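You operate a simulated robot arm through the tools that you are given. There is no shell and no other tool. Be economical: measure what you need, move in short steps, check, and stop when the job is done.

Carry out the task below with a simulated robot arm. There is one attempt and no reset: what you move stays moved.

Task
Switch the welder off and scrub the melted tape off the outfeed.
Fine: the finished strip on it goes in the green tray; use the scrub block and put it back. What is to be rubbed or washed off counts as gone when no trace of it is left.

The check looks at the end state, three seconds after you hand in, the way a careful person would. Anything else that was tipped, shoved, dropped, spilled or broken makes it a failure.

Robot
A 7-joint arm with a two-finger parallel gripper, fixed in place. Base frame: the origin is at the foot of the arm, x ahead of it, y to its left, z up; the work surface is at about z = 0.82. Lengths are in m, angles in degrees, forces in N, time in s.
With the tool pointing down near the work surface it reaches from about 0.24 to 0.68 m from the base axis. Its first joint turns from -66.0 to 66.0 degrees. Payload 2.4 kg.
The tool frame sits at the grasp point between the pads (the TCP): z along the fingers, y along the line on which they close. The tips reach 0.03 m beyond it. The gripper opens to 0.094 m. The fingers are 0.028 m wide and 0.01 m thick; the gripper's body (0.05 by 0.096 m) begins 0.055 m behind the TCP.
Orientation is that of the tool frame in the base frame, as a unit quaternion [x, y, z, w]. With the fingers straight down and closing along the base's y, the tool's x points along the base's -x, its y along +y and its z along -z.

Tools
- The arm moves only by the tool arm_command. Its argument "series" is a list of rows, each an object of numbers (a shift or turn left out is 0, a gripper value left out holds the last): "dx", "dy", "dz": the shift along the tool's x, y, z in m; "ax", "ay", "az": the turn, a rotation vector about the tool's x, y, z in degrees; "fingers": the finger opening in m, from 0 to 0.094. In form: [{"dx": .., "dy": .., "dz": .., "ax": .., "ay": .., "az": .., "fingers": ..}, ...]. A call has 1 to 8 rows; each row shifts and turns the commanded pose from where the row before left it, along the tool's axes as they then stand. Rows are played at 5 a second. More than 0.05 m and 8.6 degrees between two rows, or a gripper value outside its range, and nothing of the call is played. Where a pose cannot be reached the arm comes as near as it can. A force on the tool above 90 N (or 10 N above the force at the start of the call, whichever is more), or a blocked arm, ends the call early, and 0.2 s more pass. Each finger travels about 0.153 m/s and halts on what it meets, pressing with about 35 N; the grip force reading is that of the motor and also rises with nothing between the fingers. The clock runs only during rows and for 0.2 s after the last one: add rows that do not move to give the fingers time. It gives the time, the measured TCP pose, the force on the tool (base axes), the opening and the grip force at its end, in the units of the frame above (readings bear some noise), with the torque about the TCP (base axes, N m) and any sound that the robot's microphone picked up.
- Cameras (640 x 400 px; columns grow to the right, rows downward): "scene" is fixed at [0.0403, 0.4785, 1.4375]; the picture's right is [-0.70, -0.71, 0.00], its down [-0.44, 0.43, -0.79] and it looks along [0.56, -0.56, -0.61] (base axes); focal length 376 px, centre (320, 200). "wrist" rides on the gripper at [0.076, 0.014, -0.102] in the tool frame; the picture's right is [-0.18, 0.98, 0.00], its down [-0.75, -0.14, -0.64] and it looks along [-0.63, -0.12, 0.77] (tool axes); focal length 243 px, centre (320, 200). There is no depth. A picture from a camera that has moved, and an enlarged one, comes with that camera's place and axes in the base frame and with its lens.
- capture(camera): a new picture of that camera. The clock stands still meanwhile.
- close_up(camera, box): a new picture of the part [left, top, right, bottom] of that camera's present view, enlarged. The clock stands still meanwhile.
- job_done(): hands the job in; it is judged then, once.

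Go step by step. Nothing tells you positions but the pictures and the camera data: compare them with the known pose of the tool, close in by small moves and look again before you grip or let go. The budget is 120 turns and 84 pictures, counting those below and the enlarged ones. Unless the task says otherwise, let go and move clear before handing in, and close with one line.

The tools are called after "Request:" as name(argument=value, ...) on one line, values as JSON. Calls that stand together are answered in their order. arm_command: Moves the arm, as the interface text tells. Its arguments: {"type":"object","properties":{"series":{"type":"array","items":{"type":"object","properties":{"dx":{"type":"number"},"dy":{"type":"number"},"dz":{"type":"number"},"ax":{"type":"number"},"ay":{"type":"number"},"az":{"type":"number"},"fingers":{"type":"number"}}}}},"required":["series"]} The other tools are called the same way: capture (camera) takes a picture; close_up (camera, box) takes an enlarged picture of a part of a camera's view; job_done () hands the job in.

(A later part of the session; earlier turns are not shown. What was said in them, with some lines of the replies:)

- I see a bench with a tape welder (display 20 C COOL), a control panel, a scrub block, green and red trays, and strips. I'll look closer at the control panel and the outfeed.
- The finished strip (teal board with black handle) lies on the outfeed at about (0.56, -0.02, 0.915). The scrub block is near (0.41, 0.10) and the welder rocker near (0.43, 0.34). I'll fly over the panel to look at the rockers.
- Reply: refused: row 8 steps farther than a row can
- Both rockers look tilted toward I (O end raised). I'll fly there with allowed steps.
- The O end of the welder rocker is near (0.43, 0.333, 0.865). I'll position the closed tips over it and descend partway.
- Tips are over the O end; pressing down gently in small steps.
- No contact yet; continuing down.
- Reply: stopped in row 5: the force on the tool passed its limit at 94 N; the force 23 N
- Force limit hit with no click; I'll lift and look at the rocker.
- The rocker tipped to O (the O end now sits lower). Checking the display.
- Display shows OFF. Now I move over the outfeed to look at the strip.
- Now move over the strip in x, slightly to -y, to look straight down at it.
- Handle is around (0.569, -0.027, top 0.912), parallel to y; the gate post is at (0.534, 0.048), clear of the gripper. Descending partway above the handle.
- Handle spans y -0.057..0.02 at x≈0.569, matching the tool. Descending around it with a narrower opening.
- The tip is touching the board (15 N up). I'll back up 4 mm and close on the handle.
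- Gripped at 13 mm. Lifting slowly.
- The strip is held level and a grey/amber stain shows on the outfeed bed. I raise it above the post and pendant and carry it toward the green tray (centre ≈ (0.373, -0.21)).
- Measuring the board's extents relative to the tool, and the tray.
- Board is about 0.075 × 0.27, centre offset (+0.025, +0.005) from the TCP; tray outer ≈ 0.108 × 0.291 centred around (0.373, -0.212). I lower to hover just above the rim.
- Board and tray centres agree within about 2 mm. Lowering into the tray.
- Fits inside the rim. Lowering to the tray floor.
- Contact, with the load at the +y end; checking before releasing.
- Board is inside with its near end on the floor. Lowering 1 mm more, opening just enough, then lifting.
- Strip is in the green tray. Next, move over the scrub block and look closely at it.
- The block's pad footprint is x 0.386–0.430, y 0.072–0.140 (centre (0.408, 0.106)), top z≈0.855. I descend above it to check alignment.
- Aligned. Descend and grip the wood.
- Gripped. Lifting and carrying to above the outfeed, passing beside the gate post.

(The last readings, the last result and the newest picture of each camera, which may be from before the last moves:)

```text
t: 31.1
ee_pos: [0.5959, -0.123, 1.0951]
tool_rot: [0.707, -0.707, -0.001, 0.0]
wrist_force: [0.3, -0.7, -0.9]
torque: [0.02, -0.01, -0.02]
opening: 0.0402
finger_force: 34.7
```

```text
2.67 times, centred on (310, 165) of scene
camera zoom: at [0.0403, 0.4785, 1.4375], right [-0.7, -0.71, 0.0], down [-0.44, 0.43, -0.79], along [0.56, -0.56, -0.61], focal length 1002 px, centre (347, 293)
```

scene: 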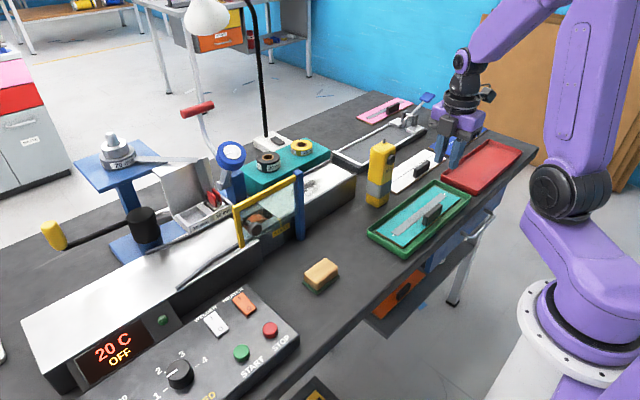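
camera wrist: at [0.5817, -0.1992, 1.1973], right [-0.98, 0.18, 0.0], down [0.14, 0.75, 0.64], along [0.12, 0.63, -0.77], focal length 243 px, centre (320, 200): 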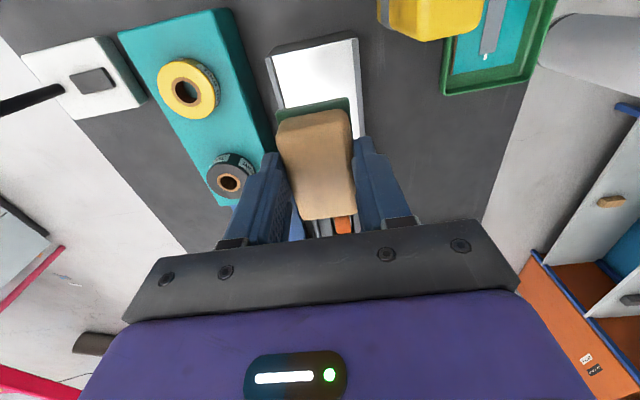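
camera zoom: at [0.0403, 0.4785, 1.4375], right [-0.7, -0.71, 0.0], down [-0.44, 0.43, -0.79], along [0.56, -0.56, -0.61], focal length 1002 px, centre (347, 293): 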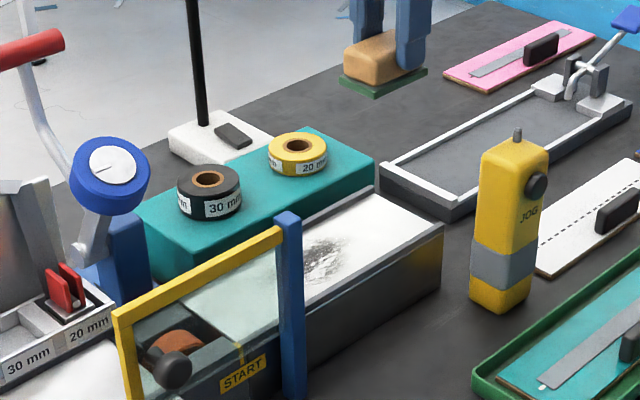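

The stain spans about x 0.57–0.625, y -0.08–0.025; the bed's inner width is x 0.557–0.637. I bring the block down over it.

Request:
arm_command(series=[{"dx": -0.04, "dy": -0.002, "dz": 0.02}, {"dx": -0.038, "dz": 0.03}, {"dz": 0.045}, {"dz": 0.035}, {"dz": 0.01}])

Request:
capture(camera="wrist")

Request:
close_up(camera="scene", box=[220, 120, 400, 232])

```text
t: 32.3
ee_pos: [0.5988, -0.0422, 0.9534]
tool_rot: [-0.707, 0.708, 0.0, 0.001]
wrist_force: [0.6, 0.1, 0.0]
torque: [0.02, -0.03, 0.02]
opening: 0.0395
finger_force: 34.9
```

```text
38 pictures are left
camera wrist: at [0.584, -0.1191, 1.0571], right [-0.98, 0.18, 0.0], down [0.14, 0.75, 0.64], along [0.12, 0.63, -0.77], focal length 243 px, centre (320, 200)
```

wrist: 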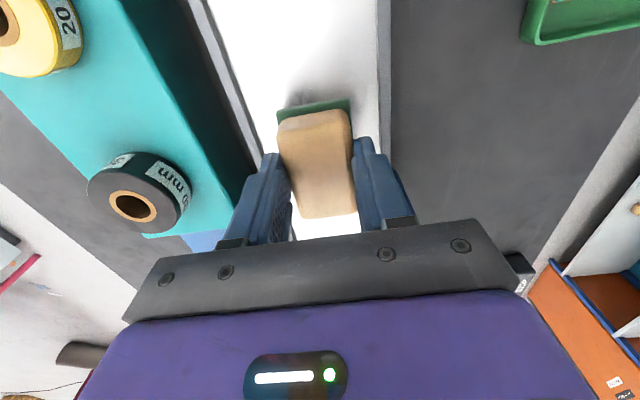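

```text
3.56 times, centred on (310, 176) of scene
camera zoom: at [0.0403, 0.4785, 1.4375], right [-0.7, -0.71, 0.0], down [-0.44, 0.43, -0.79], along [0.56, -0.56, -0.61], focal length 1336 px, centre (356, 285)
```

zoom: 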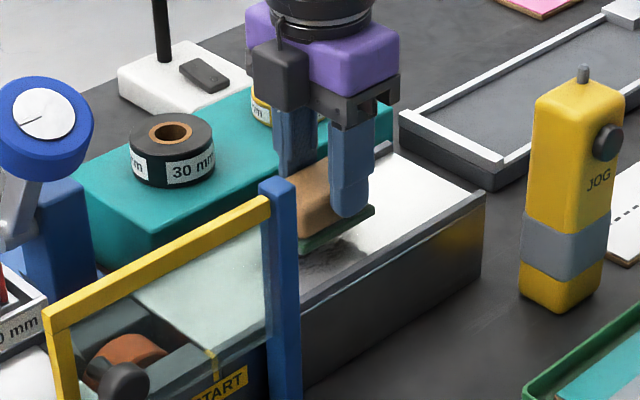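

Block is inside the rails just above the bed. Lowering to contact.

Request:
arm_command(series=[{"dz": 0.008}, {"dz": 0.004}, {"dz": 0.002}, {"dz": 0.002}, {"dz": 0.001}])

```text
t: 33.5
ee_pos: [0.5997, -0.0439, 0.9376]
tool_rot: [-0.707, 0.707, 0.0, 0.002]
wrist_force: [-5.5, 0.4, 13.2]
torque: [0.15, 0.4, 0.04]
opening: 0.04
finger_force: 34.9
```

Contact at 13 N. First scrubbing strokes along y.

Request:
arm_command(series=[{"dx": -0.022, "dz": 0.0005}, {"dx": -0.02}, {"dx": 0.025}, {"dx": 0.025}, {"dx": 0.025}, {"dx": -0.025}, {"dx": -0.025}, {"dx": -0.025}])

Request:
close_up(camera="scene", box=[220, 120, 400, 232])

```text
t: 35.3
ee_pos: [0.5983, -0.0024, 0.9373]
tool_rot: [-0.707, 0.707, -0.001, 0.001]
wrist_force: [0.5, -8.6, 24.4]
torque: [-0.32, 0.09, 0.12]
opening: 0.0402
finger_force: 34.8
```

```text
3.56 times, centred on (310, 176) of scene
camera zoom: at [0.0398, 0.4783, 1.4376], right [-0.7, -0.71, 0.0], down [-0.43, 0.43, -0.79], along [0.56, -0.56, -0.61], focal length 1336 px, centre (356, 285)
```

zoom: 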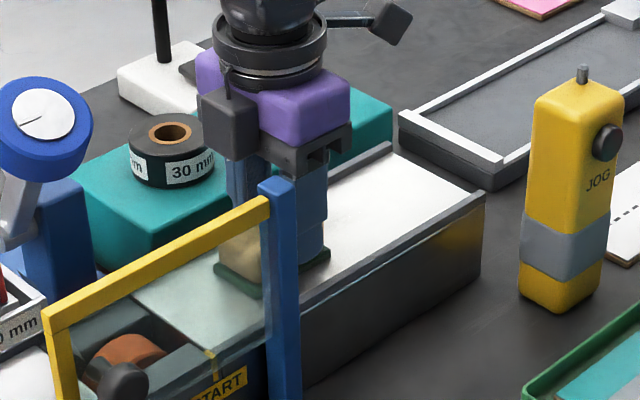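

Cleaning works. Now the side lanes near both rails.

Request:
arm_command(series=[{"dy": 0.007}, {"dy": 0.006}, {"dx": 0.025}, {"dx": 0.025}, {"dx": 0.025}, {"dx": 0.025}, {"dx": -0.025}, {"dx": -0.025}])

Request:
arm_command(series=[{"dx": -0.025}, {"dx": -0.025}, {"dy": -0.013}, {"dy": -0.012}, {"dx": 0.025}, {"dx": 0.025}, {"dx": 0.025}, {"dx": 0.025}])

Request:
arm_command(series=[{"dx": -0.025}, {"dx": -0.025}, {"dx": -0.025}, {"dx": -0.025}, {"dy": 0.012}, {"dx": 0.025}, {"dx": 0.025}, {"dx": 0.025}])

Request:
arm_command(series=[{"dx": 0.02}, {"dz": -0.02}, {"dz": -0.04}, {"dz": -0.045}, {"dx": 0.045}])

Request:
close_up(camera="scene", box=[220, 120, 400, 232])

Request:
capture(camera="wrist")

```text
t: 37.1
ee_pos: [0.5865, -0.0498, 0.9368]
tool_rot: [0.707, -0.707, 0.0, 0.0]
wrist_force: [-0.5, -2.6, 7.7]
torque: [0.0, -0.01, 0.08]
opening: 0.0398
finger_force: 35.4
```

```text
t: 38.9
ee_pos: [0.6121, -0.1005, 0.9361]
tool_rot: [-0.707, 0.707, -0.002, 0.002]
wrist_force: [1.8, 8.9, 25.5]
torque: [0.32, 0.08, -0.1]
opening: 0.0399
finger_force: 35.3
```

```text
t: 40.7
ee_pos: [0.5992, -0.0776, 0.9352]
tool_rot: [-0.707, 0.707, 0.001, 0.001]
wrist_force: [-0.8, -1.0, 0.7]
torque: [-0.09, -0.02, -0.04]
opening: 0.04
finger_force: 35.0
```

```text
t: 41.9
ee_pos: [0.5984, -0.1413, 1.0405]
tool_rot: [0.708, -0.707, 0.0, -0.002]
wrist_force: [0.3, -0.3, -1.1]
torque: [-0.02, -0.02, 0.0]
opening: 0.04
finger_force: 35.3
```

```text
3.56 times, centred on (310, 176) of scene
camera zoom: at [0.0402, 0.4786, 1.4375], right [-0.7, -0.71, 0.0], down [-0.44, 0.43, -0.79], along [0.56, -0.56, -0.61], focal length 1336 px, centre (356, 285)
```

zoom: 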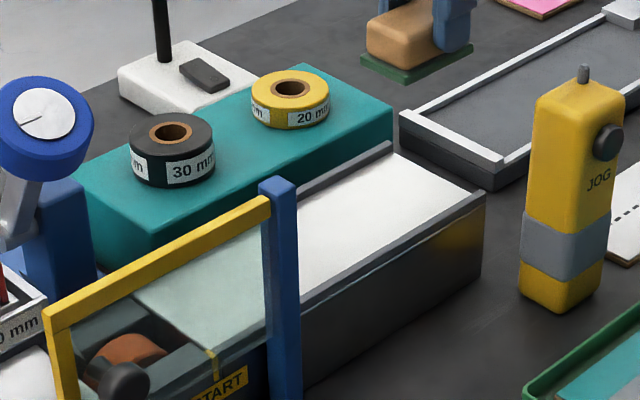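

```text
34 pictures are left
camera wrist: at [0.5852, -0.2168, 1.1434], right [-0.98, 0.18, 0.0], down [0.14, 0.75, 0.64], along [0.12, 0.63, -0.77], focal length 243 px, centre (320, 200)
```

wrist: 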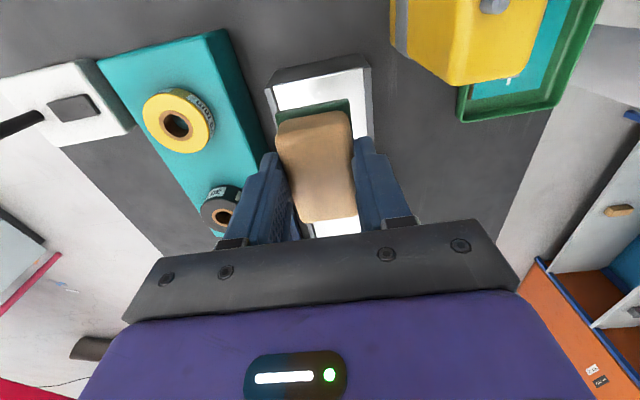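

The visible part is clean. I'll raise and retreat to a spot where the wrist camera sees the part hidden by the post.

Request:
arm_command(series=[{"dz": -0.045}, {"dz": -0.035, "dx": -0.03}, {"dx": -0.035, "dy": 0.03}, {"dx": -0.01, "dy": 0.045}, {"dy": 0.045}, {"dy": 0.045}, {"dy": 0.02}])

Request:
capture(camera="wrist")

```text
t: 43.5
ee_pos: [0.4148, -0.0663, 1.1226]
tool_rot: [0.708, -0.707, 0.0, -0.002]
wrist_force: [0.8, 0.6, -0.6]
torque: [-0.01, 0.0, -0.01]
opening: 0.04
finger_force: 35.0
```

```text
33 pictures are left
camera wrist: at [0.3998, -0.1428, 1.2255], right [-0.98, 0.18, 0.0], down [0.14, 0.75, 0.64], along [0.12, 0.63, -0.77], focal length 243 px, centre (320, 200)
```

wrist: 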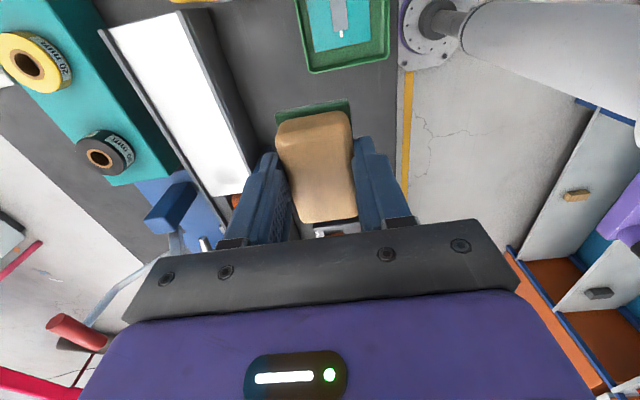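

Request:
close_up(camera="wrist", box=[100, 10, 260, 200])

```text
2.11 times, centred on (180, 105) of wrist
camera zoom: at [0.3998, -0.1428, 1.2255], right [-0.98, 0.18, 0.0], down [0.14, 0.75, 0.64], along [0.12, 0.63, -0.77], focal length 511 px, centre (615, 400)
```

zoom: 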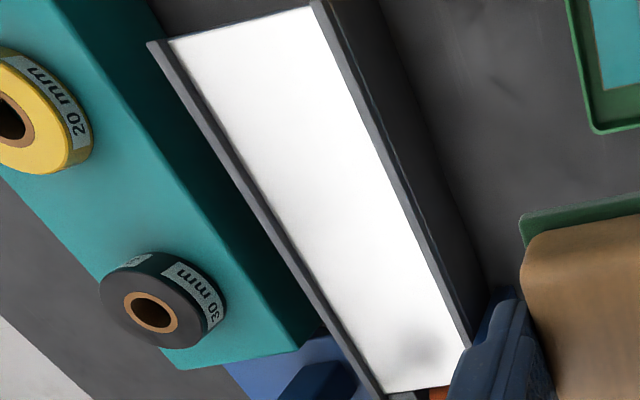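

There's a grey soft patch near (0.594, 0.054) at the +y end; I shift to see whether it's a shadow or residue.

Request:
arm_command(series=[{"dx": -0.04, "dy": 0.02}, {"dx": -0.035, "dz": -0.02}])

Request:
capture(camera="wrist")

Request:
close_up(camera="scene", box=[240, 150, 340, 230])

```text
t: 44.1
ee_pos: [0.3933, 0.0066, 1.1411]
tool_rot: [-0.707, 0.707, 0.0, 0.002]
wrist_force: [-0.6, 1.1, 0.4]
torque: [-0.03, 0.0, 0.0]
opening: 0.0399
finger_force: 34.8
```

```text
31 pictures are left
camera wrist: at [0.3787, -0.0688, 1.2439], right [-0.98, 0.18, 0.0], down [0.14, 0.75, 0.64], along [0.12, 0.63, -0.77], focal length 243 px, centre (320, 200)
```

wrist: 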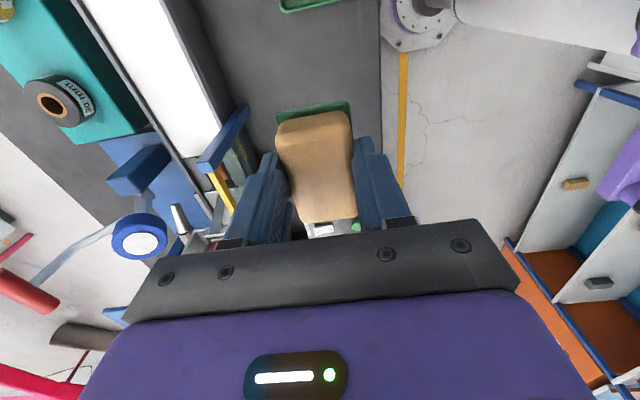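

```text
5.00 times, centred on (290, 190) of scene
camera zoom: at [0.0403, 0.4785, 1.4375], right [-0.7, -0.71, 0.0], down [-0.44, 0.43, -0.79], along [0.56, -0.56, -0.61], focal length 1879 px, centre (470, 250)
```

zoom: 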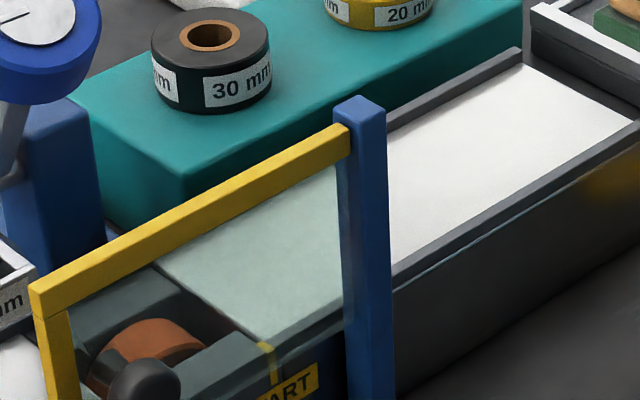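

The patch isn't seen from the scene camera. One closer check of that bed end.

Request:
close_up(camera="wrist", box=[90, 0, 270, 200])

Request:
close_up(camera="scene", box=[266, 172, 316, 212])

```text
2.00 times, centred on (180, 100) of wrist
camera zoom: at [0.3787, -0.0688, 1.2439], right [-0.98, 0.18, 0.0], down [0.14, 0.75, 0.64], along [0.12, 0.63, -0.77], focal length 485 px, centre (600, 400)
```

zoom: 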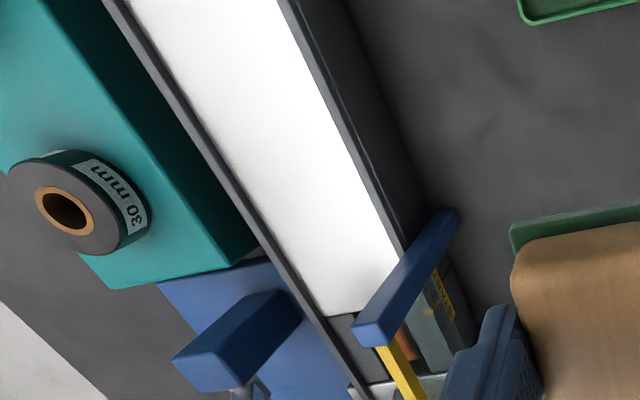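

```text
10.00 times, centred on (291, 192) of scene
camera zoom: at [0.0403, 0.4785, 1.4375], right [-0.7, -0.71, 0.0], down [-0.44, 0.43, -0.79], along [0.56, -0.56, -0.61], focal length 3758 px, centre (610, 280)
```

zoom: 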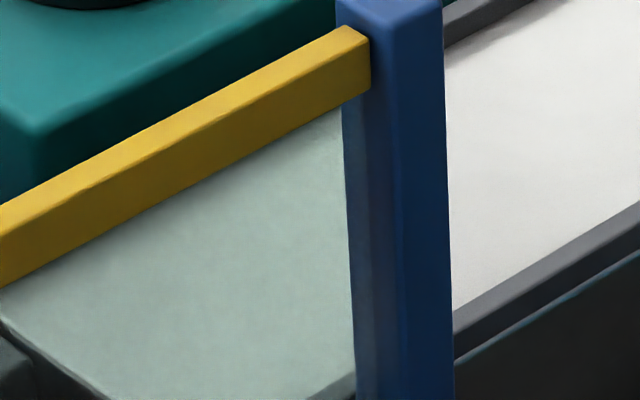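

That spot is clean from here, so it was only a shadow; the bed is clean. Returning the block to its original place.

Request:
arm_command(series=[{"dx": -0.045, "dy": -0.0154}, {"dx": -0.045}, {"dx": -0.0068, "dz": 0.045}, {"dz": 0.048}, {"dz": 0.048}, {"dz": 0.048}, {"dz": 0.048}, {"dz": 0.02}])

Request:
close_up(camera="scene", box=[280, 240, 370, 300])

```text
t: 45.9
ee_pos: [0.4122, 0.1085, 0.8843]
tool_rot: [0.707, -0.707, 0.0, -0.002]
wrist_force: [-0.3, 0.4, -0.9]
torque: [0.02, -0.01, 0.01]
opening: 0.0398
finger_force: 34.9
```

```text
6.67 times, centred on (325, 270) of scene
camera zoom: at [0.0403, 0.4785, 1.4375], right [-0.7, -0.71, 0.0], down [-0.44, 0.43, -0.79], along [0.56, -0.56, -0.61], focal length 2506 px, centre (287, -267)
```

zoom: 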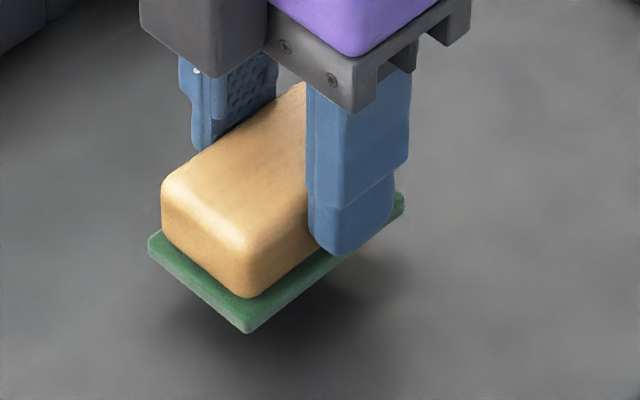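

Correct the few-millimetre offset, set down to contact, and release.

Request:
arm_command(series=[{"dx": 0.005, "dy": 0.0035, "dz": 0.008}, {"dz": 0.005}, {"dz": 0.0015}, {"dz": 0.001}, {}])

Request:
close_up(camera="scene", box=[280, 240, 370, 300])

```text
t: 47.1
ee_pos: [0.4068, 0.1032, 0.8682]
tool_rot: [0.707, -0.707, 0.001, -0.001]
wrist_force: [0.7, -0.3, -0.5]
torque: [0.01, -0.01, 0.0]
opening: 0.0402
finger_force: 35.0
```

```text
6.67 times, centred on (325, 270) of scene
camera zoom: at [0.0403, 0.4785, 1.4375], right [-0.7, -0.71, 0.0], down [-0.44, 0.43, -0.79], along [0.56, -0.56, -0.61], focal length 2506 px, centre (287, -267)
```

zoom: 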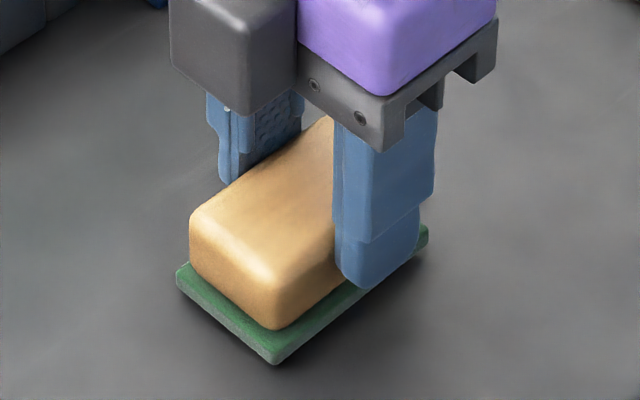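

Request:
arm_command(series=[{"dy": -0.002, "dz": 0.001}, {"dz": 0.001}, {"dz": 0.001}, {}])

```text
t: 48.1
ee_pos: [0.409, 0.1009, 0.8645]
tool_rot: [-0.707, 0.707, -0.001, 0.001]
wrist_force: [0.6, -0.4, -1.7]
torque: [-0.01, 0.0, -0.01]
opening: 0.0401
finger_force: 34.9
```

Not yet touching (the block slid up slightly in the grip while scrubbing). Continuing down.

Request:
arm_command(series=[{"dx": -0.002, "dz": 0.001}, {"dz": 0.001}, {"dz": 0.001}, {}])

Request:
close_up(camera="scene", box=[280, 240, 370, 300])

```text
t: 49.1
ee_pos: [0.4094, 0.1027, 0.8632]
tool_rot: [0.707, -0.707, 0.0, -0.001]
wrist_force: [-3.2, -5.5, 26.6]
torque: [-0.08, 0.16, -0.06]
opening: 0.04
finger_force: 35.4
```

```text
6.67 times, centred on (325, 270) of scene
camera zoom: at [0.0398, 0.4783, 1.4376], right [-0.7, -0.71, 0.0], down [-0.43, 0.43, -0.79], along [0.56, -0.56, -0.61], focal length 2506 px, centre (287, -267)
```

zoom: 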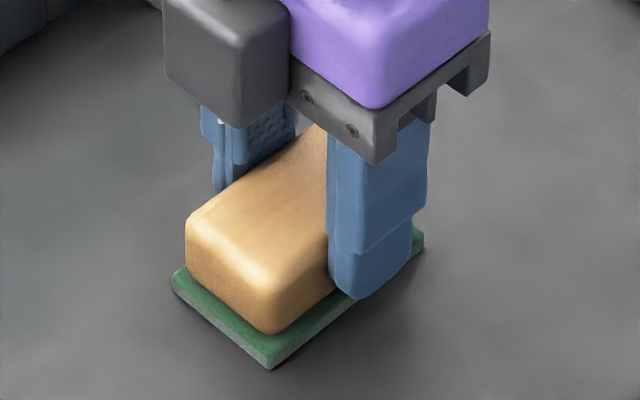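

Block is on the bench at its original spot. Easing pressure, releasing and lifting clear.

Request:
arm_command(series=[{"dz": -0.001}, {"fingers": 0.06}, {"fingers": 0.07}, {"dz": -0.03}, {"dz": -0.045}, {"dz": -0.045}, {"dz": -0.045}, {"dx": 0.04, "dy": 0.02}])

Request:
arm_command(series=[{"dz": -0.045}, {"dx": 0.045}, {"dx": 0.045}])

Request:
capture(camera="scene")

Request:
capture(camera="wrist")

Request:
close_up(camera="wrist", box=[60, 0, 260, 200])

Request:
close_up(camera="scene", box=[280, 240, 370, 300])

```text
t: 50.9
ee_pos: [0.3894, 0.0638, 1.027]
tool_rot: [0.707, -0.707, 0.0, -0.002]
wrist_force: [-0.5, -1.0, 0.9]
torque: [0.0, 0.01, -0.03]
opening: 0.07
finger_force: 0.0
```

```text
t: 51.7
ee_pos: [0.3895, -0.0268, 1.0738]
tool_rot: [0.707, -0.707, 0.0, -0.001]
wrist_force: [-0.1, 0.0, -0.1]
torque: [0.07, -0.02, -0.02]
opening: 0.0701
finger_force: 0.0
```

```text
24 pictures are left
```

scene: 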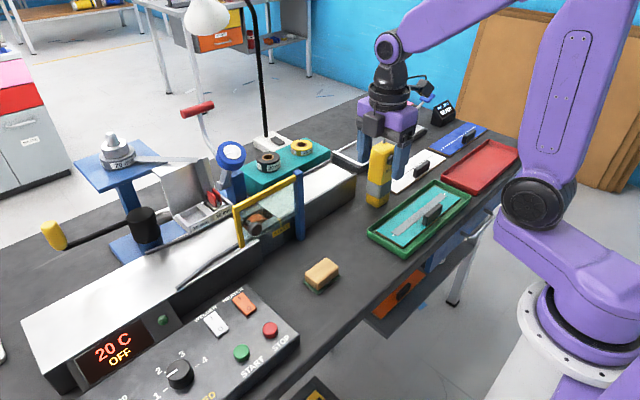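

```text
23 pictures are left
camera wrist: at [0.3749, -0.1039, 1.1761], right [-0.98, 0.18, 0.0], down [0.14, 0.75, 0.64], along [0.12, 0.63, -0.77], focal length 243 px, centre (320, 200)
```

wrist: 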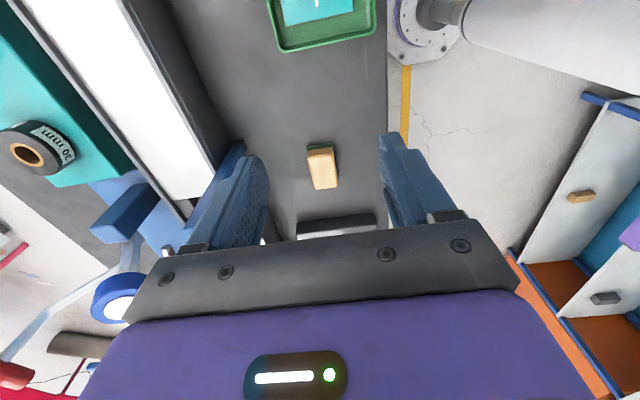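

```text
2.00 times, centred on (160, 100) of wrist
camera zoom: at [0.3749, -0.1039, 1.1761], right [-0.98, 0.18, 0.0], down [0.14, 0.75, 0.64], along [0.12, 0.63, -0.77], focal length 485 px, centre (640, 400)
```

zoom: 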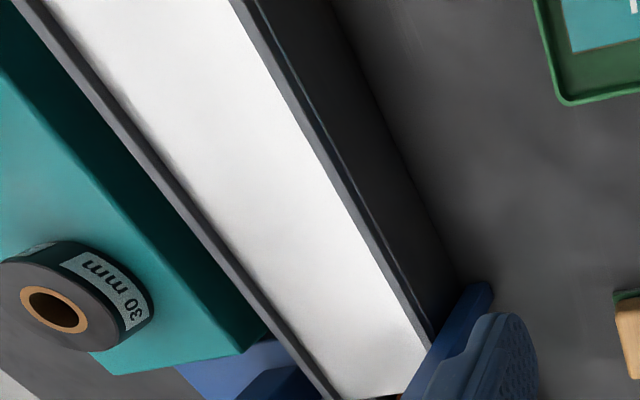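

```text
6.67 times, centred on (325, 270) of scene
camera zoom: at [0.0402, 0.4785, 1.4375], right [-0.7, -0.71, 0.0], down [-0.44, 0.43, -0.79], along [0.56, -0.56, -0.61], focal length 2506 px, centre (287, -267)
```

zoom: 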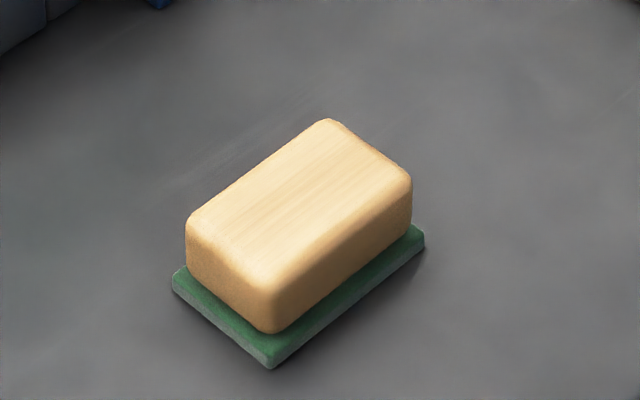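

The display reads OFF, the strip lies in the green tray, the bed is clean, the block is back in place, and the arm is clear. Handing in.

Request:
job_done()

```text
The job is handed in.
```

The welder is switched off, the finished strip is in the green tray, the outfeed shows no trace of the melted tape, and the scrub block is back where it was.
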